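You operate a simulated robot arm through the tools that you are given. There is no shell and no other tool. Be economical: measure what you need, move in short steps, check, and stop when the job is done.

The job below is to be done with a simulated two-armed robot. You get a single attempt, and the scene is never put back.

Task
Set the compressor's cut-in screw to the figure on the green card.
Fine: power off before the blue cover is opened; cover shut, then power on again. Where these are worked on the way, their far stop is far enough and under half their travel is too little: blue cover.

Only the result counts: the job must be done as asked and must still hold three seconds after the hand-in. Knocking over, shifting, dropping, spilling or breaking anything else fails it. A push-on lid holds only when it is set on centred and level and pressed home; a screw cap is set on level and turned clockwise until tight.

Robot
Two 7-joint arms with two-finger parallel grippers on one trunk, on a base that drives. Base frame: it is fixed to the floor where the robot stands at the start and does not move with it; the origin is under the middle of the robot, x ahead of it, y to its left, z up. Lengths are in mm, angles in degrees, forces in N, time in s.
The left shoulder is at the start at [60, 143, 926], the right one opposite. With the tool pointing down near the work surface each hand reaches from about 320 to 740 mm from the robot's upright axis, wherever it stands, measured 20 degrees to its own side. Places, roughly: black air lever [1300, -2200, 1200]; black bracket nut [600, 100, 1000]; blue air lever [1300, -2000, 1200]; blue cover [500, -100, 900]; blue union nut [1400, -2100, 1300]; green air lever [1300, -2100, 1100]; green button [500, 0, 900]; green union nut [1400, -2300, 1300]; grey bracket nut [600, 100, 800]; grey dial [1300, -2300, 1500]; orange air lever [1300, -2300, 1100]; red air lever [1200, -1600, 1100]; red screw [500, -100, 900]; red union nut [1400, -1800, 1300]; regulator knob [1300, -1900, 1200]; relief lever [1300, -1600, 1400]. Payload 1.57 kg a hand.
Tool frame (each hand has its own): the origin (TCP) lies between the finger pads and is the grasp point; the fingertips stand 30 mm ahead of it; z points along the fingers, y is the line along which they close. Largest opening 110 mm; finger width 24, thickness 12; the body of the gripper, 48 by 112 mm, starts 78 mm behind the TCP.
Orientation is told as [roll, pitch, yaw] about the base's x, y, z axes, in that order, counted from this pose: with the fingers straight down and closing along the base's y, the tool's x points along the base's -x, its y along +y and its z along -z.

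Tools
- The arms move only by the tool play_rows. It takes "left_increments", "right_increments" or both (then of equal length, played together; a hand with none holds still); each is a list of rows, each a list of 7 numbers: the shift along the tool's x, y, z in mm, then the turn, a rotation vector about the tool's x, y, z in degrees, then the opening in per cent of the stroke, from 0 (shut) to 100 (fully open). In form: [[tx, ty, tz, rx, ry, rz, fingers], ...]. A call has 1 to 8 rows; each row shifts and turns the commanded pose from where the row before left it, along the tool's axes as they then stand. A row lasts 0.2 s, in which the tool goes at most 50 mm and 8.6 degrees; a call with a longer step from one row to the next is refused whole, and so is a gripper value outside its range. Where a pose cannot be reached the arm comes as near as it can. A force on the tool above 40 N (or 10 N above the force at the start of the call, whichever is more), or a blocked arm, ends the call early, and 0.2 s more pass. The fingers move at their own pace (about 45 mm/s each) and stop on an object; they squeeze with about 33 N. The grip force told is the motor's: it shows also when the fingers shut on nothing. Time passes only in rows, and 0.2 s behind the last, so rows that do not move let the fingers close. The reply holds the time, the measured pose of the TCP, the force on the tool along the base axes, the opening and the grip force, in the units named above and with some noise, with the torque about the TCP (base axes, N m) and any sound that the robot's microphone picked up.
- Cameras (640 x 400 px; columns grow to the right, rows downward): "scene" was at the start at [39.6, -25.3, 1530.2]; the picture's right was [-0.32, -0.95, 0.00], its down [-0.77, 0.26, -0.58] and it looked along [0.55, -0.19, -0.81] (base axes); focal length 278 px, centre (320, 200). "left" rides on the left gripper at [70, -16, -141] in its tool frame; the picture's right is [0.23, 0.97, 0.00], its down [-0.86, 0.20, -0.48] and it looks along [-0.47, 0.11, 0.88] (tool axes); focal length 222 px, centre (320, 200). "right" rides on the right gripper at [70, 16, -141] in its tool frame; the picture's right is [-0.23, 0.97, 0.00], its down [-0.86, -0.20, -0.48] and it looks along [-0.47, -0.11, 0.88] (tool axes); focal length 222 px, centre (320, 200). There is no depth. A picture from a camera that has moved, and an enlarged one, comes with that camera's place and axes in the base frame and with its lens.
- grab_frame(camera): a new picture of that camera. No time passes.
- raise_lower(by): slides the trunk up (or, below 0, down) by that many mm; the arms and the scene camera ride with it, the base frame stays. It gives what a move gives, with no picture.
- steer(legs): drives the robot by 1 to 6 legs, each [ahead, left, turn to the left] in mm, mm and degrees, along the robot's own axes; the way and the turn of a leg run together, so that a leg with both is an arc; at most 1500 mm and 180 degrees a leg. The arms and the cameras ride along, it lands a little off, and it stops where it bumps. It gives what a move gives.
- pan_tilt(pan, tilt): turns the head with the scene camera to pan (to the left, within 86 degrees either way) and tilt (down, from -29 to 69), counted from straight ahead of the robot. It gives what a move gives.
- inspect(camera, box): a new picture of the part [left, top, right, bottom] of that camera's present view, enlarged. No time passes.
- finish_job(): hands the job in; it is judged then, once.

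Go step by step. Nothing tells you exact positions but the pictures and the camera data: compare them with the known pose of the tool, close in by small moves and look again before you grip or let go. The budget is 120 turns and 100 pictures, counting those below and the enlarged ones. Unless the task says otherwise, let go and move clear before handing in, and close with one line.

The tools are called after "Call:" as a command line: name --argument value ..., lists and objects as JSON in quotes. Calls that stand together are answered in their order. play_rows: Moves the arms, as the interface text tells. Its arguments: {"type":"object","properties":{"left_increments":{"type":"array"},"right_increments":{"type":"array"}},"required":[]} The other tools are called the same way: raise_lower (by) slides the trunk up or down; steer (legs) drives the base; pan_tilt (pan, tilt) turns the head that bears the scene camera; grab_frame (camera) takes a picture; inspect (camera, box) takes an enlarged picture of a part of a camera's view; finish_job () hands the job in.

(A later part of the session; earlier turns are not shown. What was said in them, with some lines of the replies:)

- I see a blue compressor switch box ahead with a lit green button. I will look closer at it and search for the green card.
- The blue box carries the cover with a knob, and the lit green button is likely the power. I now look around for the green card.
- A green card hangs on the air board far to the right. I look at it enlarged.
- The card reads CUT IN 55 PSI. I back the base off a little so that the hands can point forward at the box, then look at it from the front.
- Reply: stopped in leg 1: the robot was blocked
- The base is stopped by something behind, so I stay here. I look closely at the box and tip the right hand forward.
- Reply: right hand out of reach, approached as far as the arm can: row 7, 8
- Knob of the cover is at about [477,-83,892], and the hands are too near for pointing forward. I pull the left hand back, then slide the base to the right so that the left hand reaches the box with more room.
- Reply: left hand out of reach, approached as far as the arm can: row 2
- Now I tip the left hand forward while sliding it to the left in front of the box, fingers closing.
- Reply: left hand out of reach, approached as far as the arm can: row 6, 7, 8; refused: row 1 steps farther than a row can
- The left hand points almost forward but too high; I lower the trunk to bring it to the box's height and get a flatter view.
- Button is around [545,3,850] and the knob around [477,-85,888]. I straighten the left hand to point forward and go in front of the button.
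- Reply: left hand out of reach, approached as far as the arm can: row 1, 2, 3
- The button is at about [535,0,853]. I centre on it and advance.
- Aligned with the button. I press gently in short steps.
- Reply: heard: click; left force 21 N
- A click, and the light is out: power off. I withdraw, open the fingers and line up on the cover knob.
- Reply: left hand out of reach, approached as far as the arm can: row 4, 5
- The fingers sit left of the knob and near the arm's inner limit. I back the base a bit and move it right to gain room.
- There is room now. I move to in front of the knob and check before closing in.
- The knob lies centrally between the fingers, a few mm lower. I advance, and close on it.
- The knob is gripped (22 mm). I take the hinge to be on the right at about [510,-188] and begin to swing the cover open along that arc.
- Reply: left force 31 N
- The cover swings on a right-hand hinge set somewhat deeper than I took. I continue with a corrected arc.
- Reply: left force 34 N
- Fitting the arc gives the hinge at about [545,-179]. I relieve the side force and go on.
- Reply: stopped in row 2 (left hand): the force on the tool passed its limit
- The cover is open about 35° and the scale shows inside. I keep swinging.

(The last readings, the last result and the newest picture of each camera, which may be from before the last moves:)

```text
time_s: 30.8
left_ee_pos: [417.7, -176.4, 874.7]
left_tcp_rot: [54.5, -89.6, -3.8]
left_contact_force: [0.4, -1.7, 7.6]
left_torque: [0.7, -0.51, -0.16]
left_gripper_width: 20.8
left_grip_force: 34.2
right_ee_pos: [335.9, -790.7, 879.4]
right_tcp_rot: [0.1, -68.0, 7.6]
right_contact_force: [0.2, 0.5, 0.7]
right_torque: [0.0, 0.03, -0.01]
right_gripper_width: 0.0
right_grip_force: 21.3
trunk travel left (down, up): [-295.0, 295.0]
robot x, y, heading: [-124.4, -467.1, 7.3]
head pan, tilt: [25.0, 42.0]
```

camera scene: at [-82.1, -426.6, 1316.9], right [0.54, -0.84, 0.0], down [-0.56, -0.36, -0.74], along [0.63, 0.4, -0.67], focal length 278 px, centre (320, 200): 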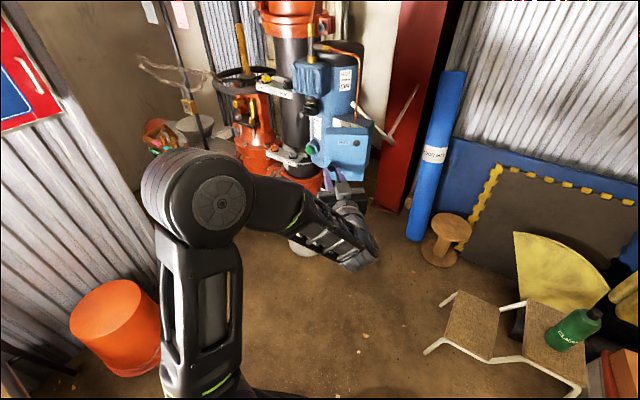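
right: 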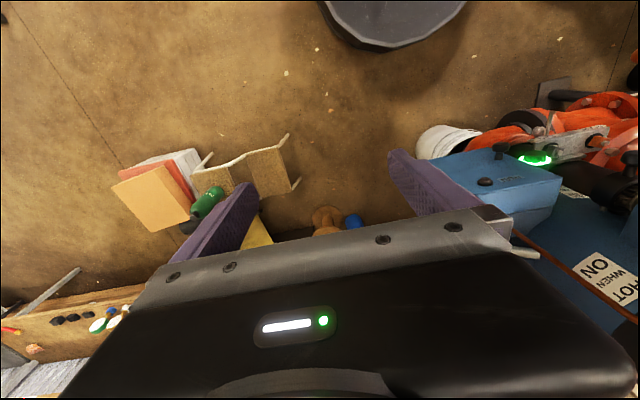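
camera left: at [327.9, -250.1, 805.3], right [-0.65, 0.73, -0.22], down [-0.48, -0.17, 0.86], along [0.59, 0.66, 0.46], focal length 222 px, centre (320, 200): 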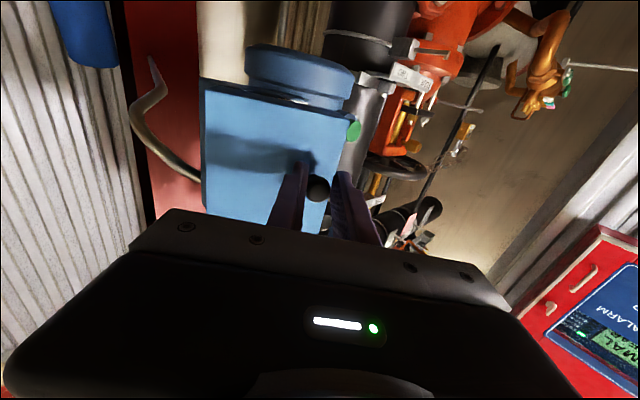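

Forces are low; cover about 48° open. I continue.

Call:
play_rows --left_increments '[[0, -10.9, -12.2, -7.5, 0, 0, 0], [0, -10.9, -12.2, -7.5, 0, 0, 0], [0, -10.9, -12.2, -7.5, 0, 0, 0]]'

Call:
grab_frame --camera "scene"

```text
time_s: 31.6
left_ee_pos: [426.5, -225.5, 873.4]
left_tcp_rot: [72.4, -89.6, 0.9]
left_contact_force: [3.0, -1.1, 4.1]
left_torque: [0.7, -0.31, -0.31]
left_gripper_width: 20.4
left_grip_force: 34.4
right_ee_pos: [336.8, -790.4, 878.1]
right_tcp_rot: [0.1, -67.9, 7.4]
right_contact_force: [0.2, -0.1, -0.1]
right_torque: [0.03, 0.02, 0.02]
right_gripper_width: 0.2
right_grip_force: 21.8
trunk travel left (down, up): [-295.0, 295.0]
robot x, y, heading: [-122.7, -469.4, 7.6]
head pan, tilt: [25.0, 42.0]
```

```text
63 pictures are left
camera scene: at [-81.9, -428.2, 1317.0], right [0.54, -0.84, 0.0], down [-0.56, -0.36, -0.74], along [0.63, 0.4, -0.67], focal length 278 px, centre (320, 200)
```

scene: 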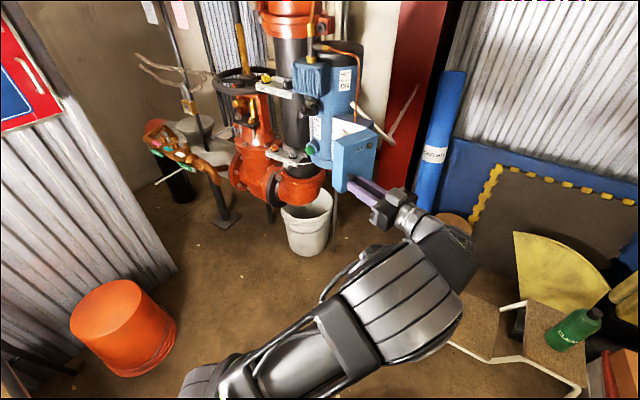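

About 71° open. I go on toward the stop.

Call:
play_rows --left_increments '[[0, -10.9, -12.2, -7.5, 0, 0, 0], [0, -10.9, -12.2, -7.5, 0, 0, 0], [0, -10.9, -12.2, -7.5, 0, 0, 0]]'

Call:
inspect --camera "scene" --box '[260, 80, 460, 260]'

```text
time_s: 32.4
left_ee_pos: [414.6, -212.6, 873.4]
left_tcp_rot: [92.5, -89.4, 2.1]
left_contact_force: [-0.5, -1.2, -0.8]
left_torque: [0.0, 0.02, -0.01]
left_gripper_width: 0.2
left_grip_force: 21.2
left hand out of reach, approached as far as the arm can: row 2, 3
right_ee_pos: [336.2, -789.6, 879.2]
right_tcp_rot: [0.0, -67.8, 7.5]
right_contact_force: [-0.2, -0.8, 1.0]
right_torque: [0.0, 0.04, 0.01]
right_gripper_width: 0.1
right_grip_force: 21.7
trunk travel left (down, up): [-295.0, 295.0]
robot x, y, heading: [-124.3, -467.2, 7.4]
head pan, tilt: [25.0, 42.0]
```

```text
2.22 times, centred on (360, 170) of scene
camera zoom: at [-82.1, -427.7, 1317.1], right [0.54, -0.84, 0.0], down [-0.56, -0.36, -0.74], along [0.63, 0.4, -0.67], focal length 618 px, centre (231, 267)
```

zoom: 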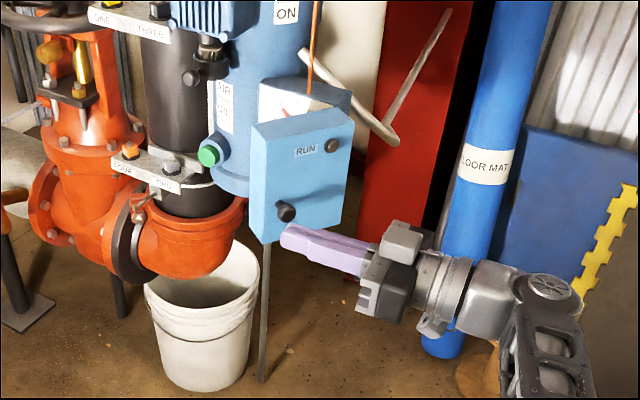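

The hand slipped off the knob at about 70° and the cover stayed open. I back the base for room, then turn the hand forward again to push the cover fully open from the inside.

Call:
steer --legs '[[-90, 0, 0]]'

Call:
play_rows --left_increments '[[0, 0, 0, 8.5, 0, 0, 0], [0, 0, 0, 8.5, 0, 0, 0], [0, 0, 0, 8.5, 0, 0, 0], [0, 0, 0, 8.5, 0, 0, 0], [0, 0, 0, 8.5, 0, 0, 0], [0, 0, 0, 8.5, 0, 0, 0], [0, 0, 0, 8.5, 0, 0, 0], [0, 0, 0, 8.5, 0, 0, 0]]'

Call:
inspect --camera "scene" --box '[260, 60, 460, 240]'

```text
time_s: 33.5
left_ee_pos: [325.6, -223.7, 872.6]
left_tcp_rot: [89.1, -89.5, 5.5]
left_contact_force: [-1.0, 0.5, -0.8]
left_torque: [-0.01, 0.01, 0.0]
left_gripper_width: 0.1
left_grip_force: 21.3
right_ee_pos: [247.3, -801.8, 878.8]
right_tcp_rot: [0.1, -67.9, 7.5]
right_contact_force: [-0.4, -0.5, 0.0]
right_torque: [-0.01, 0.02, -0.02]
right_gripper_width: 0.0
right_grip_force: 21.4
trunk travel left (down, up): [-295.0, 295.0]
robot x, y, heading: [-210.6, -478.7, 7.6]
head pan, tilt: [25.0, 42.0]
```

```text
time_s: 35.3
left_ee_pos: [324.3, -223.1, 871.4]
left_tcp_rot: [7.2, -89.5, 19.3]
left_contact_force: [-0.1, -0.5, 0.6]
left_torque: [0.02, 0.02, 0.02]
left_gripper_width: 0.2
left_grip_force: 21.2
right_ee_pos: [247.5, -801.0, 878.4]
right_tcp_rot: [0.1, -68.0, 7.5]
right_contact_force: [-0.3, 0.3, 0.6]
right_torque: [-0.01, 0.0, -0.01]
right_gripper_width: 0.0
right_grip_force: 21.1
trunk travel left (down, up): [-295.0, 295.0]
robot x, y, heading: [-209.8, -478.5, 7.5]
head pan, tilt: [25.0, 42.0]
```

```text
2.22 times, centred on (360, 150) of scene
camera zoom: at [-171.0, -439.2, 1317.0], right [0.54, -0.84, 0.0], down [-0.56, -0.36, -0.74], along [0.63, 0.4, -0.67], focal length 618 px, centre (231, 311)
```

zoom: 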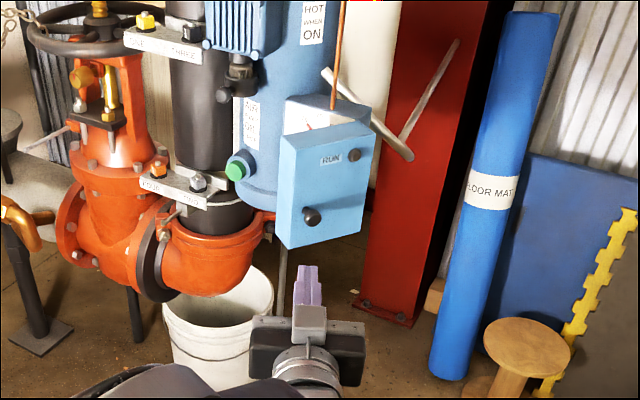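

The cover stands about half to two-thirds open. I finish turning the hand forward and move it to the open side.

Call:
play_rows --left_increments '[[0, 0, 0, 8.5, 0, 0, 0], [0, 0, 0, 8.5, 0, 0, 0], [0, 0, 0, 8.5, 0, 0, 0], [0, 40, 0, 0, 0, 0, 0], [0, 40, 0, 0, 0, 0, 0], [-10, 40, 0, 0, 0, 0, 0], [-10, 0, 20, 0, 0, 0, 0], [0, 0, 0, 0, 0, 0, 0]]'

Call:
grab_frame --camera "left"

Call:
inspect --camera "scene" --box '[290, 70, 410, 180]'

```text
time_s: 37.1
left_ee_pos: [344.9, -103.2, 891.0]
left_tcp_rot: [-5.6, -89.5, 6.9]
left_contact_force: [0.1, -0.3, 0.2]
left_torque: [0.0, 0.01, 0.01]
left_gripper_width: 0.0
left_grip_force: 21.8
right_ee_pos: [245.5, -802.2, 878.4]
right_tcp_rot: [0.3, -67.9, 7.4]
right_contact_force: [-0.1, 0.5, -0.9]
right_torque: [0.02, 0.01, 0.01]
right_gripper_width: 0.1
right_grip_force: 21.0
trunk travel left (down, up): [-295.0, 295.0]
robot x, y, heading: [-210.7, -479.2, 7.4]
head pan, tilt: [25.0, 42.0]
```

```text
60 pictures are left
camera left: at [202.2, -121.8, 822.2], right [-0.02, 0.97, -0.23], down [-0.47, 0.19, 0.86], along [0.88, 0.13, 0.46], focal length 222 px, centre (320, 200)
```

left: 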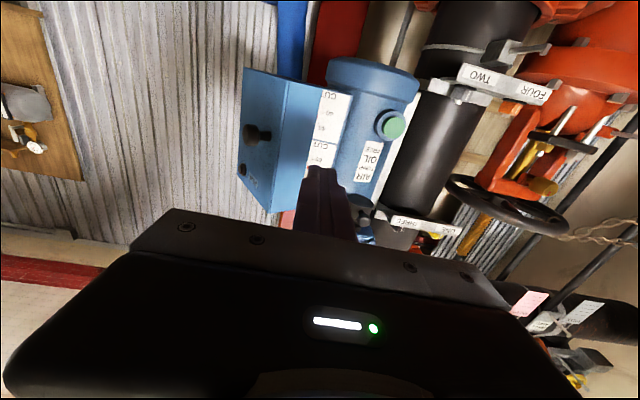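

```text
3.64 times, centred on (350, 125) of scene
camera zoom: at [-170.9, -439.5, 1317.1], right [0.54, -0.84, 0.0], down [-0.56, -0.36, -0.74], along [0.63, 0.4, -0.67], focal length 1012 px, centre (211, 473)
```

zoom: 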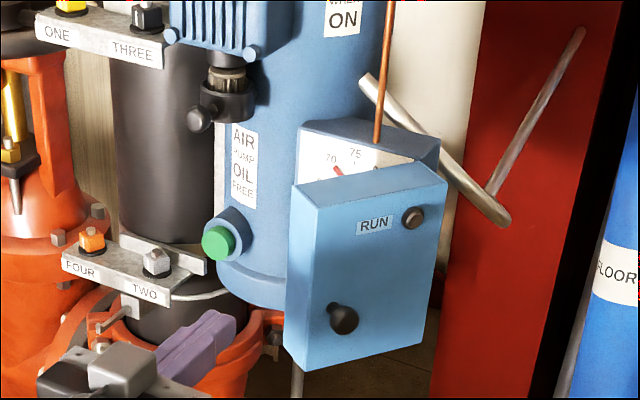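

I advance the closed fingers inside the cover's free edge and sweep it right.

Call:
play_rows --left_increments '[[0, 16, 0, 0, 0, 0, 0], [0, 0, 35, 0, 0, 0, 0], [0, 0, 35, 0, 0, 0, 0], [0, 0, 30, 0, 0, 0, 0]]'

Call:
grab_frame --camera "left"

```text
time_s: 38.1
left_ee_pos: [445.7, -84.3, 890.8]
left_tcp_rot: [-9.8, -89.4, 10.9]
left_contact_force: [-0.3, -0.3, 0.6]
left_torque: [0.05, 0.05, -0.01]
left_gripper_width: 0.0
left_grip_force: 21.0
right_ee_pos: [248.2, -800.7, 878.5]
right_tcp_rot: [0.1, -67.9, 7.5]
right_contact_force: [0.6, 0.2, -1.2]
right_torque: [0.01, 0.0, -0.01]
right_gripper_width: 0.0
right_grip_force: 21.3
trunk travel left (down, up): [-295.0, 295.0]
robot x, y, heading: [-209.5, -482.5, 7.2]
head pan, tilt: [25.0, 42.0]
```

```text
58 pictures are left
camera left: at [301.8, -102.7, 822.5], right [-0.02, 0.97, -0.23], down [-0.47, 0.19, 0.86], along [0.88, 0.13, 0.46], focal length 222 px, centre (320, 200)
```

left: 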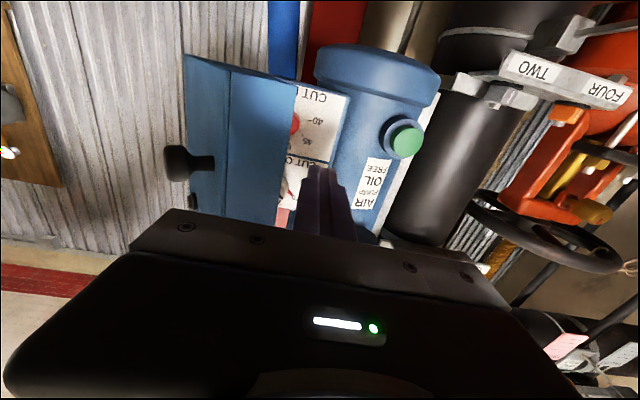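

Two dials are inside, CUT OUT above and CUT IN below. I sweep the cover to the right.

Call:
play_rows --left_increments '[[0, -15, 0, 0, 0, 0, 0], [0, -15, 0, 0, 0, 0, 0], [0, -15, 0, 0, 0, 0, 0], [0, -15, 0, 0, 0, 0, 0], [0, -15, 0, 0, 0, 0, 0], [0, -12, 0, 0, 0, 0, 0]]'

Call:
grab_frame --camera "left"

```text
time_s: 39.2
left_ee_pos: [438.7, -147.2, 889.2]
left_tcp_rot: [-4.5, -89.4, 6.1]
left_contact_force: [-18.4, 2.3, 5.2]
left_torque: [-0.05, -0.16, -0.29]
left_gripper_width: 0.0
left_grip_force: 21.2
right_ee_pos: [245.5, -798.9, 879.1]
right_tcp_rot: [0.0, -68.0, 7.8]
right_contact_force: [-0.5, -0.2, -0.2]
right_torque: [-0.02, 0.01, 0.01]
right_gripper_width: 0.2
right_grip_force: 21.7
trunk travel left (down, up): [-295.0, 295.0]
robot x, y, heading: [-212.7, -477.4, 7.9]
head pan, tilt: [25.0, 42.0]
stopped in row 5 (left hand): the force on the tool passed its limit (the readings are from after the stop); the commanded pose is now the measured one
```

```text
57 pictures are left
camera left: at [296.2, -167.2, 822.0], right [-0.03, 0.97, -0.23], down [-0.48, 0.19, 0.86], along [0.88, 0.13, 0.46], focal length 222 px, centre (320, 200)
```

left: 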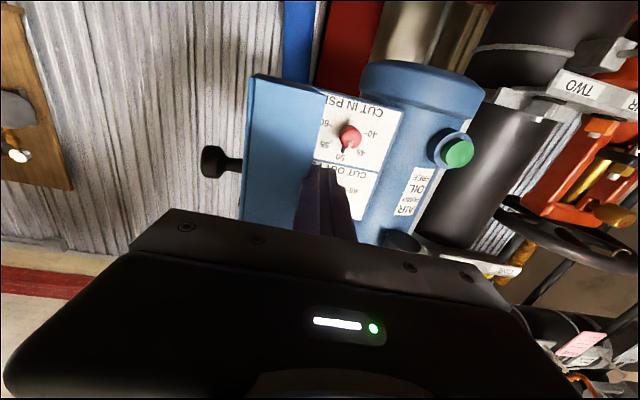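

The cover is now about 80° open. I withdraw slightly and push once more to find the stop.

Call:
play_rows --left_increments '[[0, 0, -12, 0, 0, 0, 0], [0, -10, 0, 0, 0, 0, 0], [0, -10, 0, 0, 0, 0, 0], [0, -10, 0, 0, 0, 0, 0], [0, -10, 0, 0, 0, 0, 0]]'

Call:
inspect --camera "scene" --box '[290, 70, 410, 180]'

Call:
grab_frame --camera "left"

```text
time_s: 40.4
left_ee_pos: [429.8, -190.3, 887.9]
left_tcp_rot: [-3.4, -89.1, 4.9]
left_contact_force: [0.1, -1.1, -0.2]
left_torque: [-0.01, 0.0, 0.01]
left_gripper_width: 0.0
left_grip_force: 21.3
right_ee_pos: [247.5, -800.4, 878.4]
right_tcp_rot: [0.0, -67.8, 7.7]
right_contact_force: [0.0, -0.1, 0.4]
right_torque: [-0.01, 0.0, -0.04]
right_gripper_width: 0.0
right_grip_force: 20.9
trunk travel left (down, up): [-295.0, 295.0]
robot x, y, heading: [-211.0, -482.3, 7.6]
head pan, tilt: [25.0, 42.0]
```

```text
3.64 times, centred on (350, 125) of scene
camera zoom: at [-171.8, -439.1, 1317.1], right [0.54, -0.84, 0.0], down [-0.56, -0.36, -0.74], along [0.63, 0.4, -0.67], focal length 1012 px, centre (211, 473)
```

zoom: 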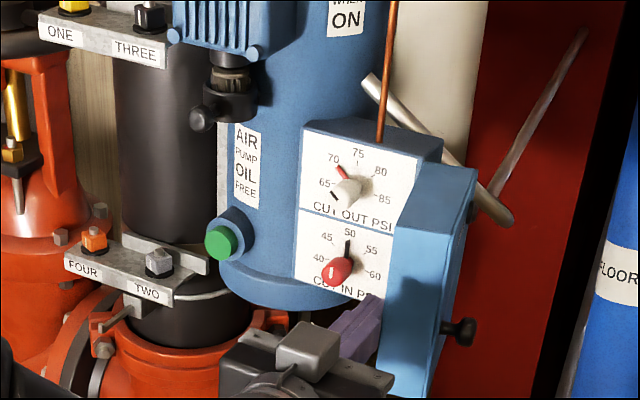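

```text
55 pictures are left
camera left: at [287.8, -209.6, 820.1], right [-0.03, 0.97, -0.23], down [-0.47, 0.19, 0.86], along [0.88, 0.13, 0.45], focal length 222 px, centre (320, 200)
```

left: 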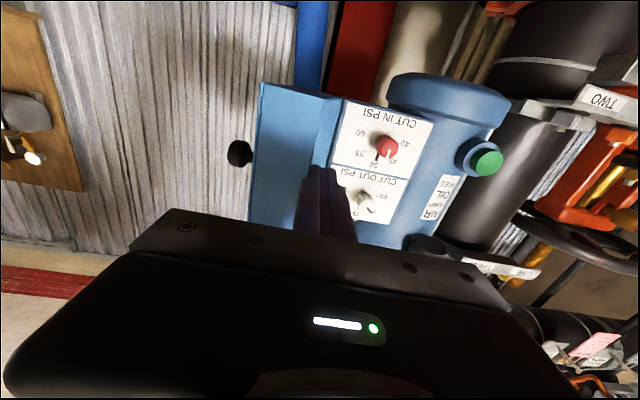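

The cover is open about 100°. Now I read the CUT IN dial closely.

Call:
inspect --camera "scene" --box '[365, 120, 397, 154]'

Call:
inspect --camera "left" --box '[320, 90, 440, 180]'

```text
11.76 times, centred on (381, 137) of scene
camera zoom: at [-171.8, -439.1, 1317.1], right [0.54, -0.84, 0.0], down [-0.56, -0.36, -0.74], along [0.63, 0.4, -0.67], focal length 3273 px, centre (-398, 941)
```

zoom: 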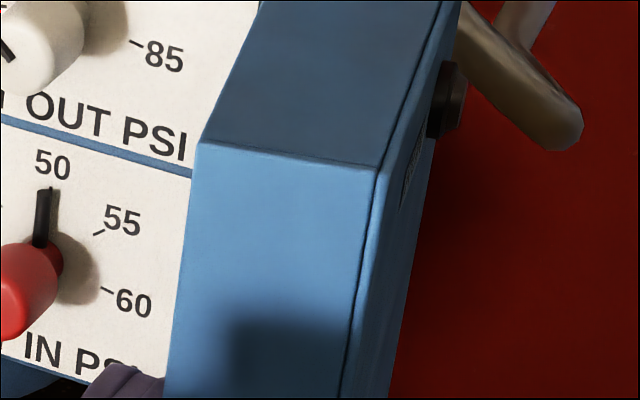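

```text
4.44 times, centred on (380, 135) of left
camera zoom: at [287.8, -209.6, 820.1], right [-0.03, 0.97, -0.23], down [-0.47, 0.19, 0.86], along [0.88, 0.13, 0.45], focal length 987 px, centre (53, 489)
```

zoom: 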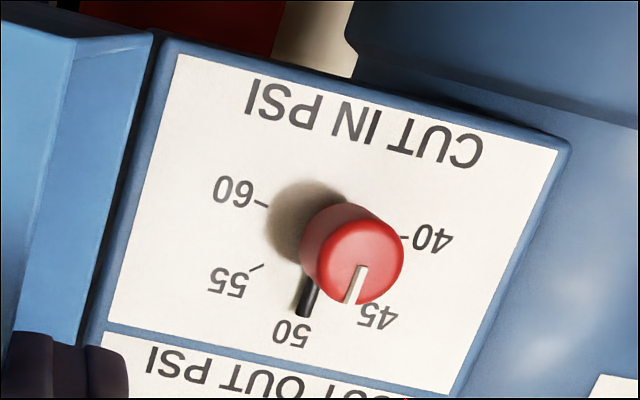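

The screw points at 50 and must turn clockwise to 55. The screw face is at about [531,-117,863]; I back off, open the fingers and line up.

Call:
play_rows --left_increments '[[0, 10, -15, 0, 0, 0, 0], [0, 20, -20, 0, 0, 0, 20], [12, 22, 0, 0, 0, 0, 45], [12, 22, 0, 0, 0, 0, 45], [0, 0, 0, 0, 0, 0, 45]]'

Call:
inspect --camera "left" --box '[220, 60, 440, 200]'

Call:
inspect --camera "scene" --box '[310, 90, 400, 170]'

```text
time_s: 41.6
left_ee_pos: [394.4, -116.7, 864.2]
left_tcp_rot: [-3.9, -89.2, 5.3]
left_contact_force: [-0.2, 1.0, 0.6]
left_torque: [0.0, -0.01, 0.01]
left_gripper_width: 49.3
left_grip_force: 0.0
right_ee_pos: [246.8, -800.9, 878.0]
right_tcp_rot: [0.2, -67.9, 7.5]
right_contact_force: [0.1, 0.0, 0.7]
right_torque: [0.01, 0.02, 0.03]
right_gripper_width: 0.0
right_grip_force: 21.6
trunk travel left (down, up): [-295.0, 295.0]
robot x, y, heading: [-212.8, -478.2, 7.6]
head pan, tilt: [25.0, 42.0]
```

```text
2.86 times, centred on (330, 130) of left
camera zoom: at [252.2, -136.8, 796.5], right [-0.03, 0.97, -0.23], down [-0.47, 0.19, 0.86], along [0.88, 0.13, 0.45], focal length 635 px, centre (291, 400)
```

zoom: 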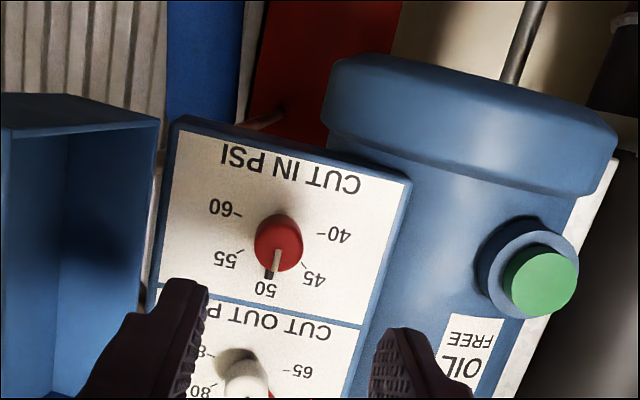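

```text
5.00 times, centred on (355, 130) of scene
camera zoom: at [-171.8, -439.0, 1317.1], right [0.54, -0.84, 0.0], down [-0.56, -0.36, -0.74], along [0.63, 0.4, -0.67], focal length 1391 px, centre (145, 550)
```

zoom: 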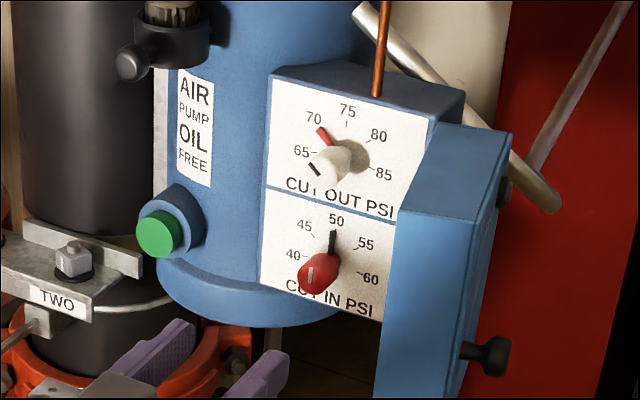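

Alignment checks out. I advance onto the screw with the fingers open.

Call:
play_rows --left_increments '[[0, -5, 30, 0, 0, 0, 45], [0, 0, 35, 0, 0, 0, 45], [0, 0, 30, 0, 0, 0, 45], [0, 0, 14, 0, 0, 0, 45]]'

Call:
inspect --camera "left" --box '[220, 40, 440, 180]'

Call:
inspect --camera "scene" --box '[310, 90, 400, 170]'

```text
time_s: 42.6
left_ee_pos: [503.4, -121.4, 865.1]
left_tcp_rot: [-3.5, -89.1, 5.0]
left_contact_force: [0.7, -0.1, 1.3]
left_torque: [0.02, 0.01, 0.03]
left_gripper_width: 49.6
left_grip_force: 0.0
right_ee_pos: [247.5, -801.1, 880.0]
right_tcp_rot: [0.1, -67.9, 7.7]
right_contact_force: [-0.4, -0.2, -0.3]
right_torque: [0.01, 0.02, 0.02]
right_gripper_width: 0.1
right_grip_force: 21.4
trunk travel left (down, up): [-295.0, 295.0]
robot x, y, heading: [-216.0, -478.0, 7.9]
head pan, tilt: [25.0, 42.0]
```

```text
2.86 times, centred on (330, 110) of left
camera zoom: at [360.7, -140.2, 796.9], right [-0.03, 0.97, -0.23], down [-0.47, 0.19, 0.86], along [0.88, 0.13, 0.45], focal length 635 px, centre (291, 457)
```

zoom: 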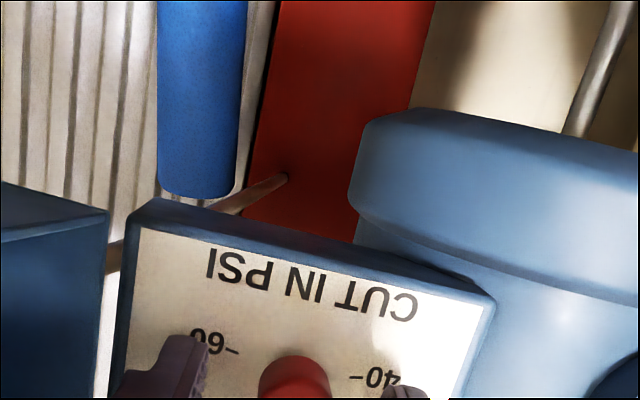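

```text
5.00 times, centred on (355, 130) of scene
camera zoom: at [-171.6, -439.1, 1317.1], right [0.54, -0.84, 0.0], down [-0.56, -0.36, -0.74], along [0.63, 0.4, -0.67], focal length 1391 px, centre (145, 550)
```

zoom: 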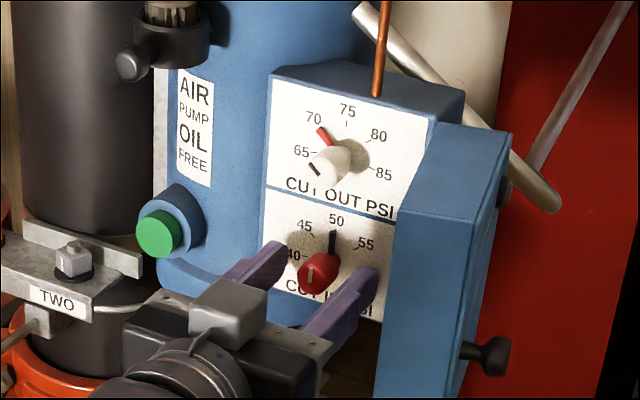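

The screw is centred between the fingers. I go in 10 mm more and close on it.

Call:
play_rows --left_increments '[[0, 0, 6, 0, 0, 0, 45], [0, 0, 5, 0, 0, 0, 45], [0, 0, 0, 0, 0, 0, 0], [0, 0, 0, 0, 0, 0, 0], [0, 0, 0, 0, 0, 0, 0]]'

Call:
inspect --camera "scene" --box '[310, 90, 400, 170]'

```text
time_s: 43.8
left_ee_pos: [514.2, -120.0, 864.2]
left_tcp_rot: [-2.4, -89.2, 3.9]
left_contact_force: [-0.8, -1.8, -0.1]
left_torque: [0.02, -0.08, -0.02]
left_gripper_width: 20.5
left_grip_force: 24.2
right_ee_pos: [247.3, -801.3, 878.9]
right_tcp_rot: [0.1, -68.1, 7.6]
right_contact_force: [-1.5, -0.1, -0.2]
right_torque: [0.01, 0.0, 0.0]
right_gripper_width: 0.0
right_grip_force: 21.2
trunk travel left (down, up): [-295.0, 295.0]
robot x, y, heading: [-213.3, -479.1, 7.7]
head pan, tilt: [25.0, 42.0]
```

```text
5.00 times, centred on (355, 130) of scene
camera zoom: at [-171.7, -439.2, 1317.1], right [0.54, -0.84, 0.0], down [-0.56, -0.36, -0.74], along [0.63, 0.4, -0.67], focal length 1391 px, centre (145, 550)
```

zoom: 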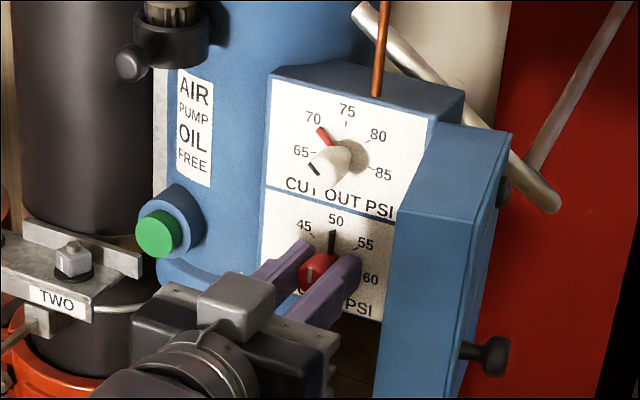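

The screw is gripped. I turn it clockwise 24° first and look.

Call:
play_rows --left_increments '[[0, 0, 0, 0, 0, 8, 0], [0, 0, 0, 0, 0, 8, 0], [0, 0, 0, 0, 0, 8, 0]]'

Call:
inspect --camera "scene" --box '[310, 90, 400, 170]'

```text
time_s: 44.6
left_ee_pos: [513.5, -119.4, 864.1]
left_tcp_rot: [88.2, -65.9, -86.9]
left_contact_force: [-2.5, -3.2, -1.8]
left_torque: [-0.01, -0.58, -0.32]
left_gripper_width: 20.6
left_grip_force: 33.9
right_ee_pos: [246.6, -800.8, 879.5]
right_tcp_rot: [0.2, -67.9, 7.6]
right_contact_force: [-0.2, 0.7, -0.4]
right_torque: [0.0, -0.04, 0.02]
right_gripper_width: 0.0
right_grip_force: 21.3
trunk travel left (down, up): [-295.0, 295.0]
robot x, y, heading: [-214.8, -479.3, 7.7]
head pan, tilt: [25.0, 42.0]
```

```text
5.00 times, centred on (355, 130) of scene
camera zoom: at [-171.8, -439.4, 1317.1], right [0.54, -0.84, 0.0], down [-0.56, -0.36, -0.74], along [0.63, 0.4, -0.67], focal length 1391 px, centre (145, 550)
```

zoom: 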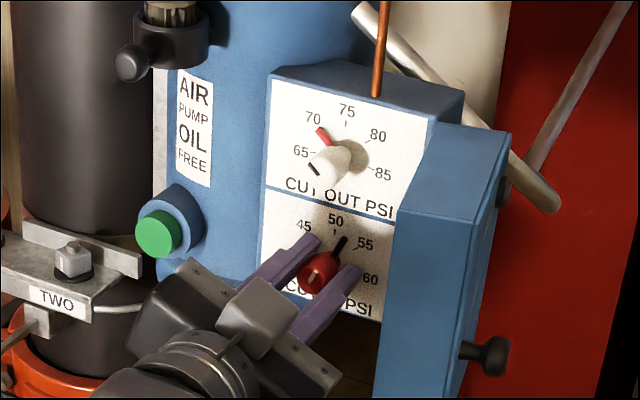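

The pointer follows, halfway to 55. I turn the rest.

Call:
play_rows --left_increments '[[0, 0, 0, 0, 0, 8, 0], [0, 0, 0, 0, 0, 8, 0], [0, 0, 0, 0, 0, 7, 0], [0, 0, 0, 0, 0, 0, 0]]'

Call:
inspect --camera "scene" --box '[355, 120, 395, 160]'

```text
time_s: 45.6
left_ee_pos: [515.9, -119.2, 863.7]
left_tcp_rot: [89.0, -42.9, -88.0]
left_contact_force: [4.2, -5.8, 0.4]
left_torque: [-0.04, -0.45, -0.57]
left_gripper_width: 20.6
left_grip_force: 34.0
right_ee_pos: [246.9, -800.8, 877.9]
right_tcp_rot: [0.3, -67.9, 7.5]
right_contact_force: [-0.8, -0.3, -0.4]
right_torque: [-0.01, 0.02, 0.03]
right_gripper_width: 0.0
right_grip_force: 21.3
trunk travel left (down, up): [-295.0, 295.0]
robot x, y, heading: [-213.3, -477.7, 7.5]
head pan, tilt: [25.0, 42.0]
```

```text
10.00 times, centred on (375, 140) of scene
camera zoom: at [-171.4, -439.8, 1317.1], right [0.54, -0.84, 0.0], down [-0.56, -0.36, -0.74], along [0.63, 0.4, -0.67], focal length 2782 px, centre (-230, 800)
```

zoom: 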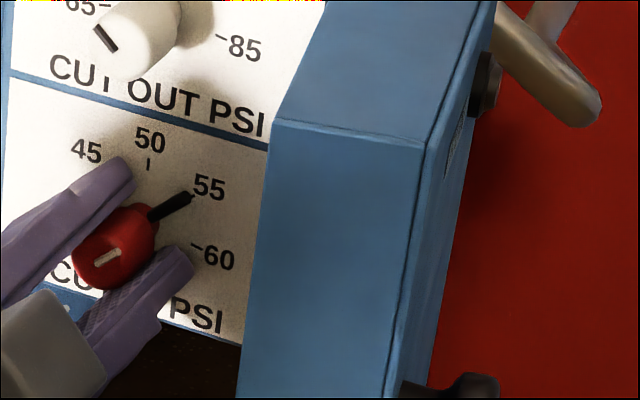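

The pointer lies over the 55 tick. I release straight back and check the setting.

Call:
play_rows --left_increments '[[0, 0, 0, 0, 0, 0, 15], [0, 0, 0, 0, 0, 0, 40], [0, 0, 0, 0, 0, 0, 45], [0, 0, -20, 0, 0, 0, 45], [0, 0, -35, 0, 0, 0, 45], [0, 0, -40, 0, 0, 0, 45]]'

Call:
play_rows --left_increments '[[0, 0, 0, 0, 0, -8, 45], [0, 0, 0, 0, 0, -8, 45], [0, 0, 0, 0, 0, -8, 45], [0, 0, 0, 0, 0, -8, 45], [0, 0, 0, 0, 0, -8, 20], [0, 0, -10, 0, 0, -6.5, 0]]'

Call:
inspect --camera "scene" --box '[355, 120, 395, 160]'

Call:
inspect --camera "left" --box '[260, 100, 380, 180]'

```text
time_s: 47.0
left_ee_pos: [418.5, -121.0, 864.5]
left_tcp_rot: [89.0, -43.0, -87.8]
left_contact_force: [0.1, -0.5, -0.9]
left_torque: [-0.05, 0.0, -0.01]
left_gripper_width: 49.5
left_grip_force: 0.1
right_ee_pos: [246.3, -800.2, 877.7]
right_tcp_rot: [0.1, -67.9, 7.6]
right_contact_force: [-0.5, 0.3, 1.0]
right_torque: [0.05, 0.01, -0.03]
right_gripper_width: 0.0
right_grip_force: 21.5
trunk travel left (down, up): [-295.0, 295.0]
robot x, y, heading: [-210.7, -474.5, 7.4]
head pan, tilt: [25.0, 42.0]
```

```text
time_s: 48.4
left_ee_pos: [408.9, -120.7, 864.8]
left_tcp_rot: [23.3, -89.1, -21.9]
left_contact_force: [0.1, 1.4, 0.1]
left_torque: [0.0, -0.02, -0.01]
left_gripper_width: 0.0
left_grip_force: 0.1
right_ee_pos: [247.2, -800.3, 878.2]
right_tcp_rot: [0.1, -67.9, 7.6]
right_contact_force: [-0.3, -0.3, 0.7]
right_torque: [-0.02, 0.0, -0.03]
right_gripper_width: 0.0
right_grip_force: 21.6
trunk travel left (down, up): [-295.0, 295.0]
robot x, y, heading: [-214.2, -477.5, 7.4]
head pan, tilt: [25.0, 42.0]
```

```text
10.00 times, centred on (375, 140) of scene
camera zoom: at [-171.8, -439.1, 1317.1], right [0.54, -0.84, 0.0], down [-0.56, -0.36, -0.74], along [0.63, 0.4, -0.67], focal length 2782 px, centre (-230, 800)
```

zoom: 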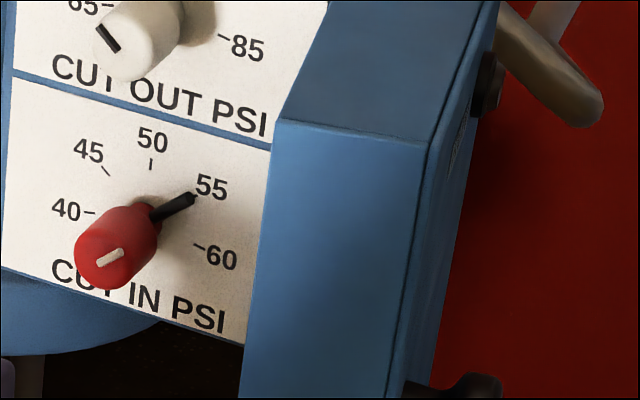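

```text
5.00 times, centred on (320, 140) of left
camera zoom: at [265.8, -140.2, 797.2], right [-0.03, 0.97, -0.22], down [-0.47, 0.18, 0.86], along [0.88, 0.13, 0.45], focal length 1111 px, centre (320, 500)
```

zoom: 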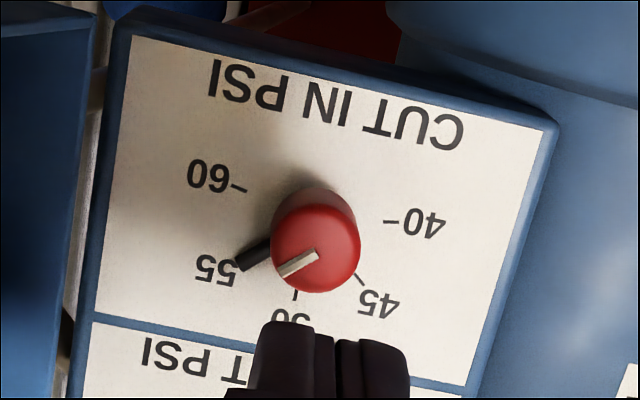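

The screw reads 55 in both views. Now I take the closed fingers around the free edge to the cover's outer side, above the knob's height.

Call:
play_rows --left_increments '[[0, 0, -40, 0, 0, 0, 0], [-30, -20, 0, 0, 0, 0, 0], [-30, -30, 0, 0, 0, 0, 0], [0, -45, 0, 0, 0, 0, 0], [0, -45, 0, 0, 0, 0, 0], [0, -40, 0, 0, 0, 0, 0]]'

Call:
grab_frame --camera "left"

Call:
inspect --camera "scene" --box '[290, 70, 450, 200]'

```text
time_s: 49.8
left_ee_pos: [373.9, -302.8, 925.3]
left_tcp_rot: [30.7, -89.1, -29.3]
left_contact_force: [-0.5, -0.9, 0.4]
left_torque: [0.0, -0.06, -0.01]
left_gripper_width: 0.1
left_grip_force: 21.0
right_ee_pos: [247.2, -800.0, 878.6]
right_tcp_rot: [0.1, -68.0, 7.6]
right_contact_force: [0.2, -0.7, 0.3]
right_torque: [-0.01, 0.03, 0.0]
right_gripper_width: 0.2
right_grip_force: 20.8
trunk travel left (down, up): [-295.0, 295.0]
robot x, y, heading: [-215.8, -477.5, 7.4]
head pan, tilt: [25.0, 42.0]
```

```text
43 pictures are left
camera left: at [231.5, -321.6, 858.0], right [-0.03, 0.98, -0.22], down [-0.47, 0.18, 0.86], along [0.88, 0.13, 0.45], focal length 222 px, centre (320, 200)
```

left: 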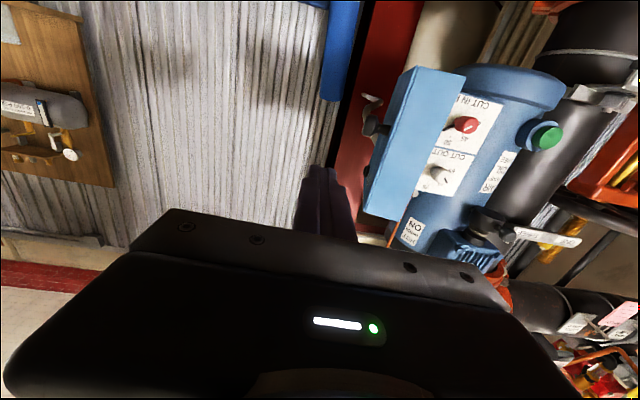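

```text
3.08 times, centred on (370, 135) of scene
camera zoom: at [-171.8, -439.2, 1317.1], right [0.54, -0.84, 0.0], down [-0.56, -0.36, -0.74], along [0.63, 0.4, -0.67], focal length 856 px, centre (166, 400)
```

zoom: 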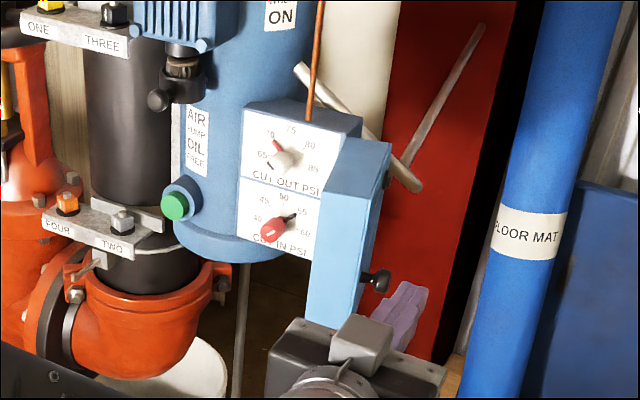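

The fingers are outside, right of the knob. I advance and push the cover toward closed.

Call:
play_rows --left_increments '[[0, 0, 35, 0, 0, 0, 0], [0, 0, 30, 0, 0, 0, 0], [0, 20, 0, 0, 0, 0, 0], [0, 20, 0, 0, 0, 0, 0], [0, 15, 0, 0, 0, 0, 0], [0, 15, 0, 0, 0, 0, 0], [0, 15, 0, 0, 0, 0, 0]]'

Call:
inspect --camera "scene" --box '[290, 70, 450, 200]'

```text
time_s: 51.4
left_ee_pos: [436.7, -214.3, 924.4]
left_tcp_rot: [29.5, -89.2, -28.0]
left_contact_force: [0.8, 0.2, 0.2]
left_torque: [-0.01, -0.04, 0.0]
left_gripper_width: 0.0
left_grip_force: 21.7
right_ee_pos: [247.8, -800.6, 877.9]
right_tcp_rot: [0.1, -67.9, 7.7]
right_contact_force: [-0.6, -0.5, 0.3]
right_torque: [0.01, -0.01, 0.01]
right_gripper_width: 0.1
right_grip_force: 21.5
trunk travel left (down, up): [-295.0, 295.0]
robot x, y, heading: [-212.3, -481.1, 7.6]
head pan, tilt: [25.0, 42.0]
```

```text
3.08 times, centred on (370, 135) of scene
camera zoom: at [-171.5, -438.7, 1317.1], right [0.54, -0.84, 0.0], down [-0.56, -0.36, -0.74], along [0.63, 0.4, -0.67], focal length 856 px, centre (166, 400)
```

zoom: 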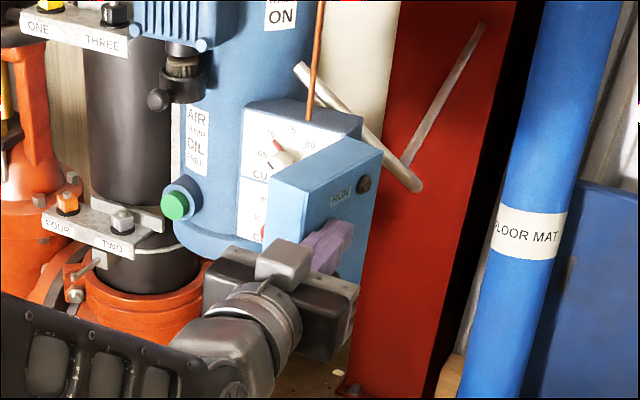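

The cover is swinging shut. I keep pushing, left and then forward.

Call:
play_rows --left_increments '[[0, 15, 0, 0, 0, 0, 0], [0, 15, 0, 0, 0, 0, 0], [0, 15, 0, 0, 0, 0, 0], [0, 12, 5, 0, 0, 0, 0], [0, 10, 8, 0, 0, 0, 0]]'

Call:
inspect --camera "scene" --box '[290, 70, 450, 200]'

```text
time_s: 52.6
left_ee_pos: [447.3, -149.0, 923.6]
left_tcp_rot: [29.0, -89.0, -27.6]
left_contact_force: [0.2, -0.5, 0.1]
left_torque: [0.0, 0.03, -0.04]
left_gripper_width: 0.1
left_grip_force: 21.2
right_ee_pos: [246.8, -800.4, 878.1]
right_tcp_rot: [0.1, -67.9, 7.7]
right_contact_force: [-0.6, 0.5, 0.2]
right_torque: [-0.01, -0.02, 0.02]
right_gripper_width: 0.1
right_grip_force: 21.4
trunk travel left (down, up): [-295.0, 295.0]
robot x, y, heading: [-214.0, -476.5, 7.8]
head pan, tilt: [25.0, 42.0]
```

```text
3.08 times, centred on (370, 135) of scene
camera zoom: at [-171.7, -439.0, 1317.1], right [0.54, -0.84, 0.0], down [-0.56, -0.36, -0.74], along [0.63, 0.4, -0.67], focal length 856 px, centre (166, 400)
```

zoom: 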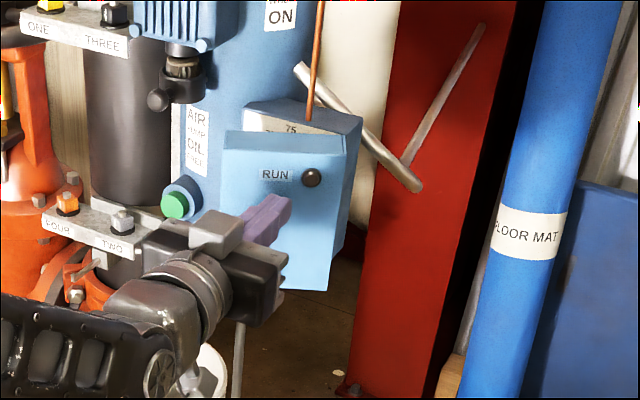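

About 35° left. I push forward with the fingertips, taking care at the end.

Call:
play_rows --left_increments '[[0, 10, 6, 0, 0, 0, 0], [0, 8, 6, 0, 0, 0, 0], [0, 4, 6, 0, 0, 0, 0], [0, 0, 5, 0, 0, 0, 0], [0, 0, 4, 0, 0, 0, 0]]'

Call:
inspect --camera "scene" --box '[290, 70, 450, 200]'

```text
time_s: 53.8
left_ee_pos: [471.7, -127.0, 923.7]
left_tcp_rot: [28.0, -89.0, -26.6]
left_contact_force: [-26.4, -4.6, -3.6]
left_torque: [0.03, -0.15, -0.28]
left_gripper_width: 0.0
left_grip_force: 21.9
right_ee_pos: [246.2, -801.7, 879.7]
right_tcp_rot: [0.1, -68.0, 7.5]
right_contact_force: [-0.3, -0.6, 0.0]
right_torque: [0.03, 0.02, 0.02]
right_gripper_width: 0.0
right_grip_force: 21.4
trunk travel left (down, up): [-295.0, 295.0]
robot x, y, heading: [-216.5, -479.5, 7.4]
head pan, tilt: [25.0, 42.0]
```

```text
3.08 times, centred on (370, 135) of scene
camera zoom: at [-174.9, -439.4, 1317.1], right [0.54, -0.84, 0.0], down [-0.56, -0.36, -0.74], along [0.63, 0.4, -0.67], focal length 856 px, centre (166, 400)
```

zoom: 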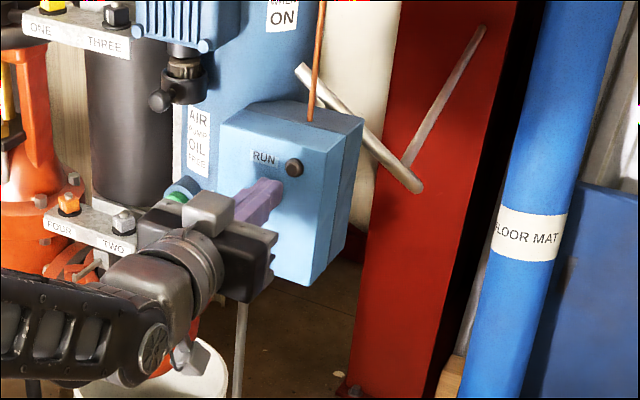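

The cover is shut against a firm stop. I withdraw, move in front of the button and check the cover stays shut.

Call:
play_rows --left_increments '[[0, 0, -30, 0, 0, 0, 0], [0, 0, -30, 0, 0, 0, 0], [15, 31, 0, 0, 0, 0, 0], [20, 31, 0, 0, 0, 0, 0], [20, 31, 0, 0, 0, 0, 0], [16, 30, 0, 0, 0, 0, 0], [0, 0, 0, 0, 0, 0, 0]]'

Call:
inspect --camera "scene" --box '[290, 70, 410, 170]'

Call:
inspect --camera "left" --box '[180, 40, 400, 200]'

```text
time_s: 55.4
left_ee_pos: [411.0, -3.0, 853.7]
left_tcp_rot: [29.7, -89.1, -28.2]
left_contact_force: [-0.9, -0.2, -0.2]
left_torque: [0.0, 0.0, 0.0]
left_gripper_width: 0.1
left_grip_force: 21.2
right_ee_pos: [247.2, -801.1, 877.8]
right_tcp_rot: [0.0, -67.9, 7.5]
right_contact_force: [0.1, -0.7, -0.3]
right_torque: [0.01, 0.03, -0.03]
right_gripper_width: 0.0
right_grip_force: 21.1
trunk travel left (down, up): [-295.0, 295.0]
robot x, y, heading: [-211.6, -478.5, 7.7]
head pan, tilt: [25.0, 42.0]
```

```text
4.00 times, centred on (350, 120) of scene
camera zoom: at [-171.8, -438.9, 1317.1], right [0.54, -0.84, 0.0], down [-0.56, -0.36, -0.74], along [0.63, 0.4, -0.67], focal length 1113 px, centre (200, 520)
```

zoom: 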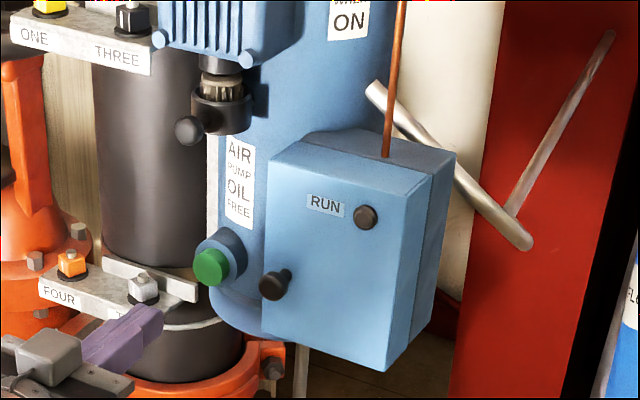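

```text
2.50 times, centred on (290, 120) of left
camera zoom: at [267.7, -22.2, 785.9], right [-0.03, 0.98, -0.22], down [-0.47, 0.18, 0.86], along [0.88, 0.13, 0.45], focal length 555 px, centre (395, 400)
```

zoom: 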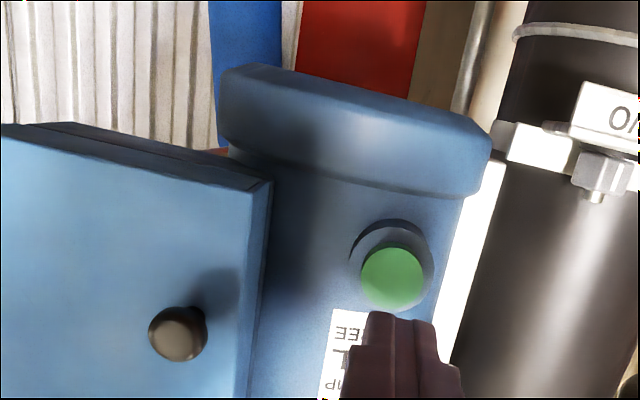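

The cover sits flush and shut. I press the power button again.

Call:
play_rows --left_increments '[[0, 0, 35, 0, 0, 0, 0], [0, -1, 31, 0, 0, 0, 0], [0, 0, 8, 0, 0, 0, 0], [0, 0, 8, 0, 0, 0, 0], [0, 0, 5, 0, 0, 0, 0], [0, 0, 4, 0, 0, 0, 0]]'

Call:
inspect --camera "scene" --box '[290, 70, 410, 170]'

```text
time_s: 56.8
left_ee_pos: [499.6, -3.3, 854.0]
left_tcp_rot: [30.7, -89.1, -29.2]
left_contact_force: [-13.9, -3.3, 0.0]
left_torque: [-0.01, -0.12, -0.08]
left_gripper_width: 0.0
left_grip_force: 21.2
right_ee_pos: [246.6, -801.3, 879.6]
right_tcp_rot: [0.1, -68.1, 7.7]
right_contact_force: [0.0, 0.7, -0.1]
right_torque: [-0.01, -0.04, -0.02]
right_gripper_width: 0.2
right_grip_force: 21.6
trunk travel left (down, up): [-295.0, 295.0]
robot x, y, heading: [-213.0, -476.1, 7.9]
head pan, tilt: [25.0, 42.0]
heard: click
```

```text
4.00 times, centred on (350, 120) of scene
camera zoom: at [-173.3, -439.3, 1317.1], right [0.54, -0.84, 0.0], down [-0.56, -0.36, -0.74], along [0.63, 0.4, -0.67], focal length 1113 px, centre (200, 520)
```

zoom: 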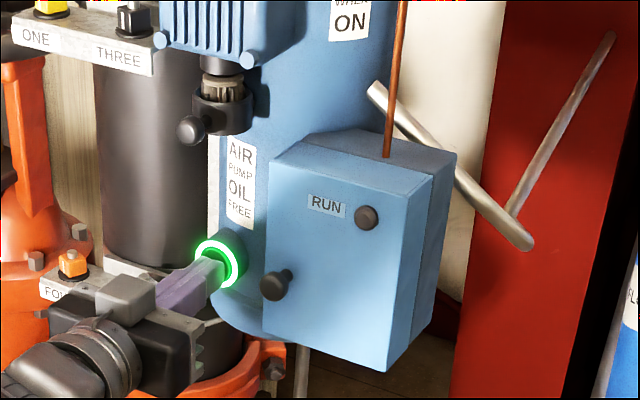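

A click, and the light is on again with the cover shut. I withdraw straight back and look a last time.

Call:
play_rows --left_increments '[[0, 0, -25, 0, 0, 0, 0], [0, 0, -35, 0, 0, 0, 0], [0, 0, -35, 0, 0, 0, 0], [0, 0, 0, 0, 0, 0, 0], [0, 0, 0, 0, 0, 0, 0]]'

Call:
grab_frame --camera "scene"

```text
time_s: 58.0
left_ee_pos: [407.5, -4.3, 853.8]
left_tcp_rot: [30.1, -89.1, -28.6]
left_contact_force: [0.5, 0.4, -0.1]
left_torque: [-0.01, 0.03, -0.03]
left_gripper_width: 0.0
left_grip_force: 21.7
right_ee_pos: [247.9, -799.4, 878.9]
right_tcp_rot: [0.1, -67.9, 7.6]
right_contact_force: [0.1, -1.0, -0.1]
right_torque: [0.01, -0.01, 0.01]
right_gripper_width: 0.2
right_grip_force: 20.9
trunk travel left (down, up): [-295.0, 295.0]
robot x, y, heading: [-214.1, -474.4, 7.6]
head pan, tilt: [25.0, 42.0]
```

```text
35 pictures are left
camera scene: at [-171.7, -439.0, 1317.1], right [0.54, -0.84, 0.0], down [-0.56, -0.36, -0.74], along [0.63, 0.4, -0.67], focal length 278 px, centre (320, 200)
```

scene: 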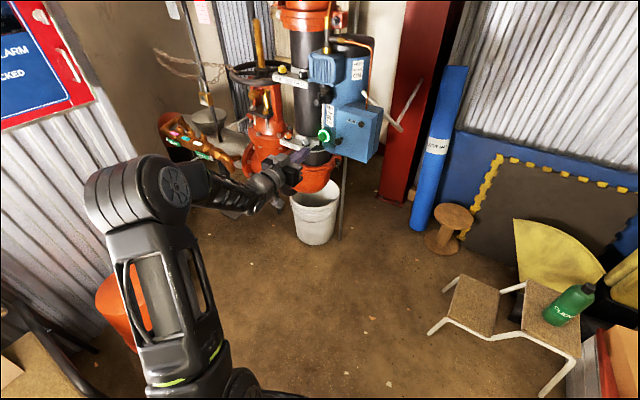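

The power is on, the cover is shut, the screw was set to 55, and the hand is clear. I hand in.

Call:
finish_job

```text
The job is handed in.
```

I set the compressor's cut-in screw to 55 PSI, the figure on the green card. Power was off before the blue cover was opened, and back on after it was shut; both hands were clear at hand-in.
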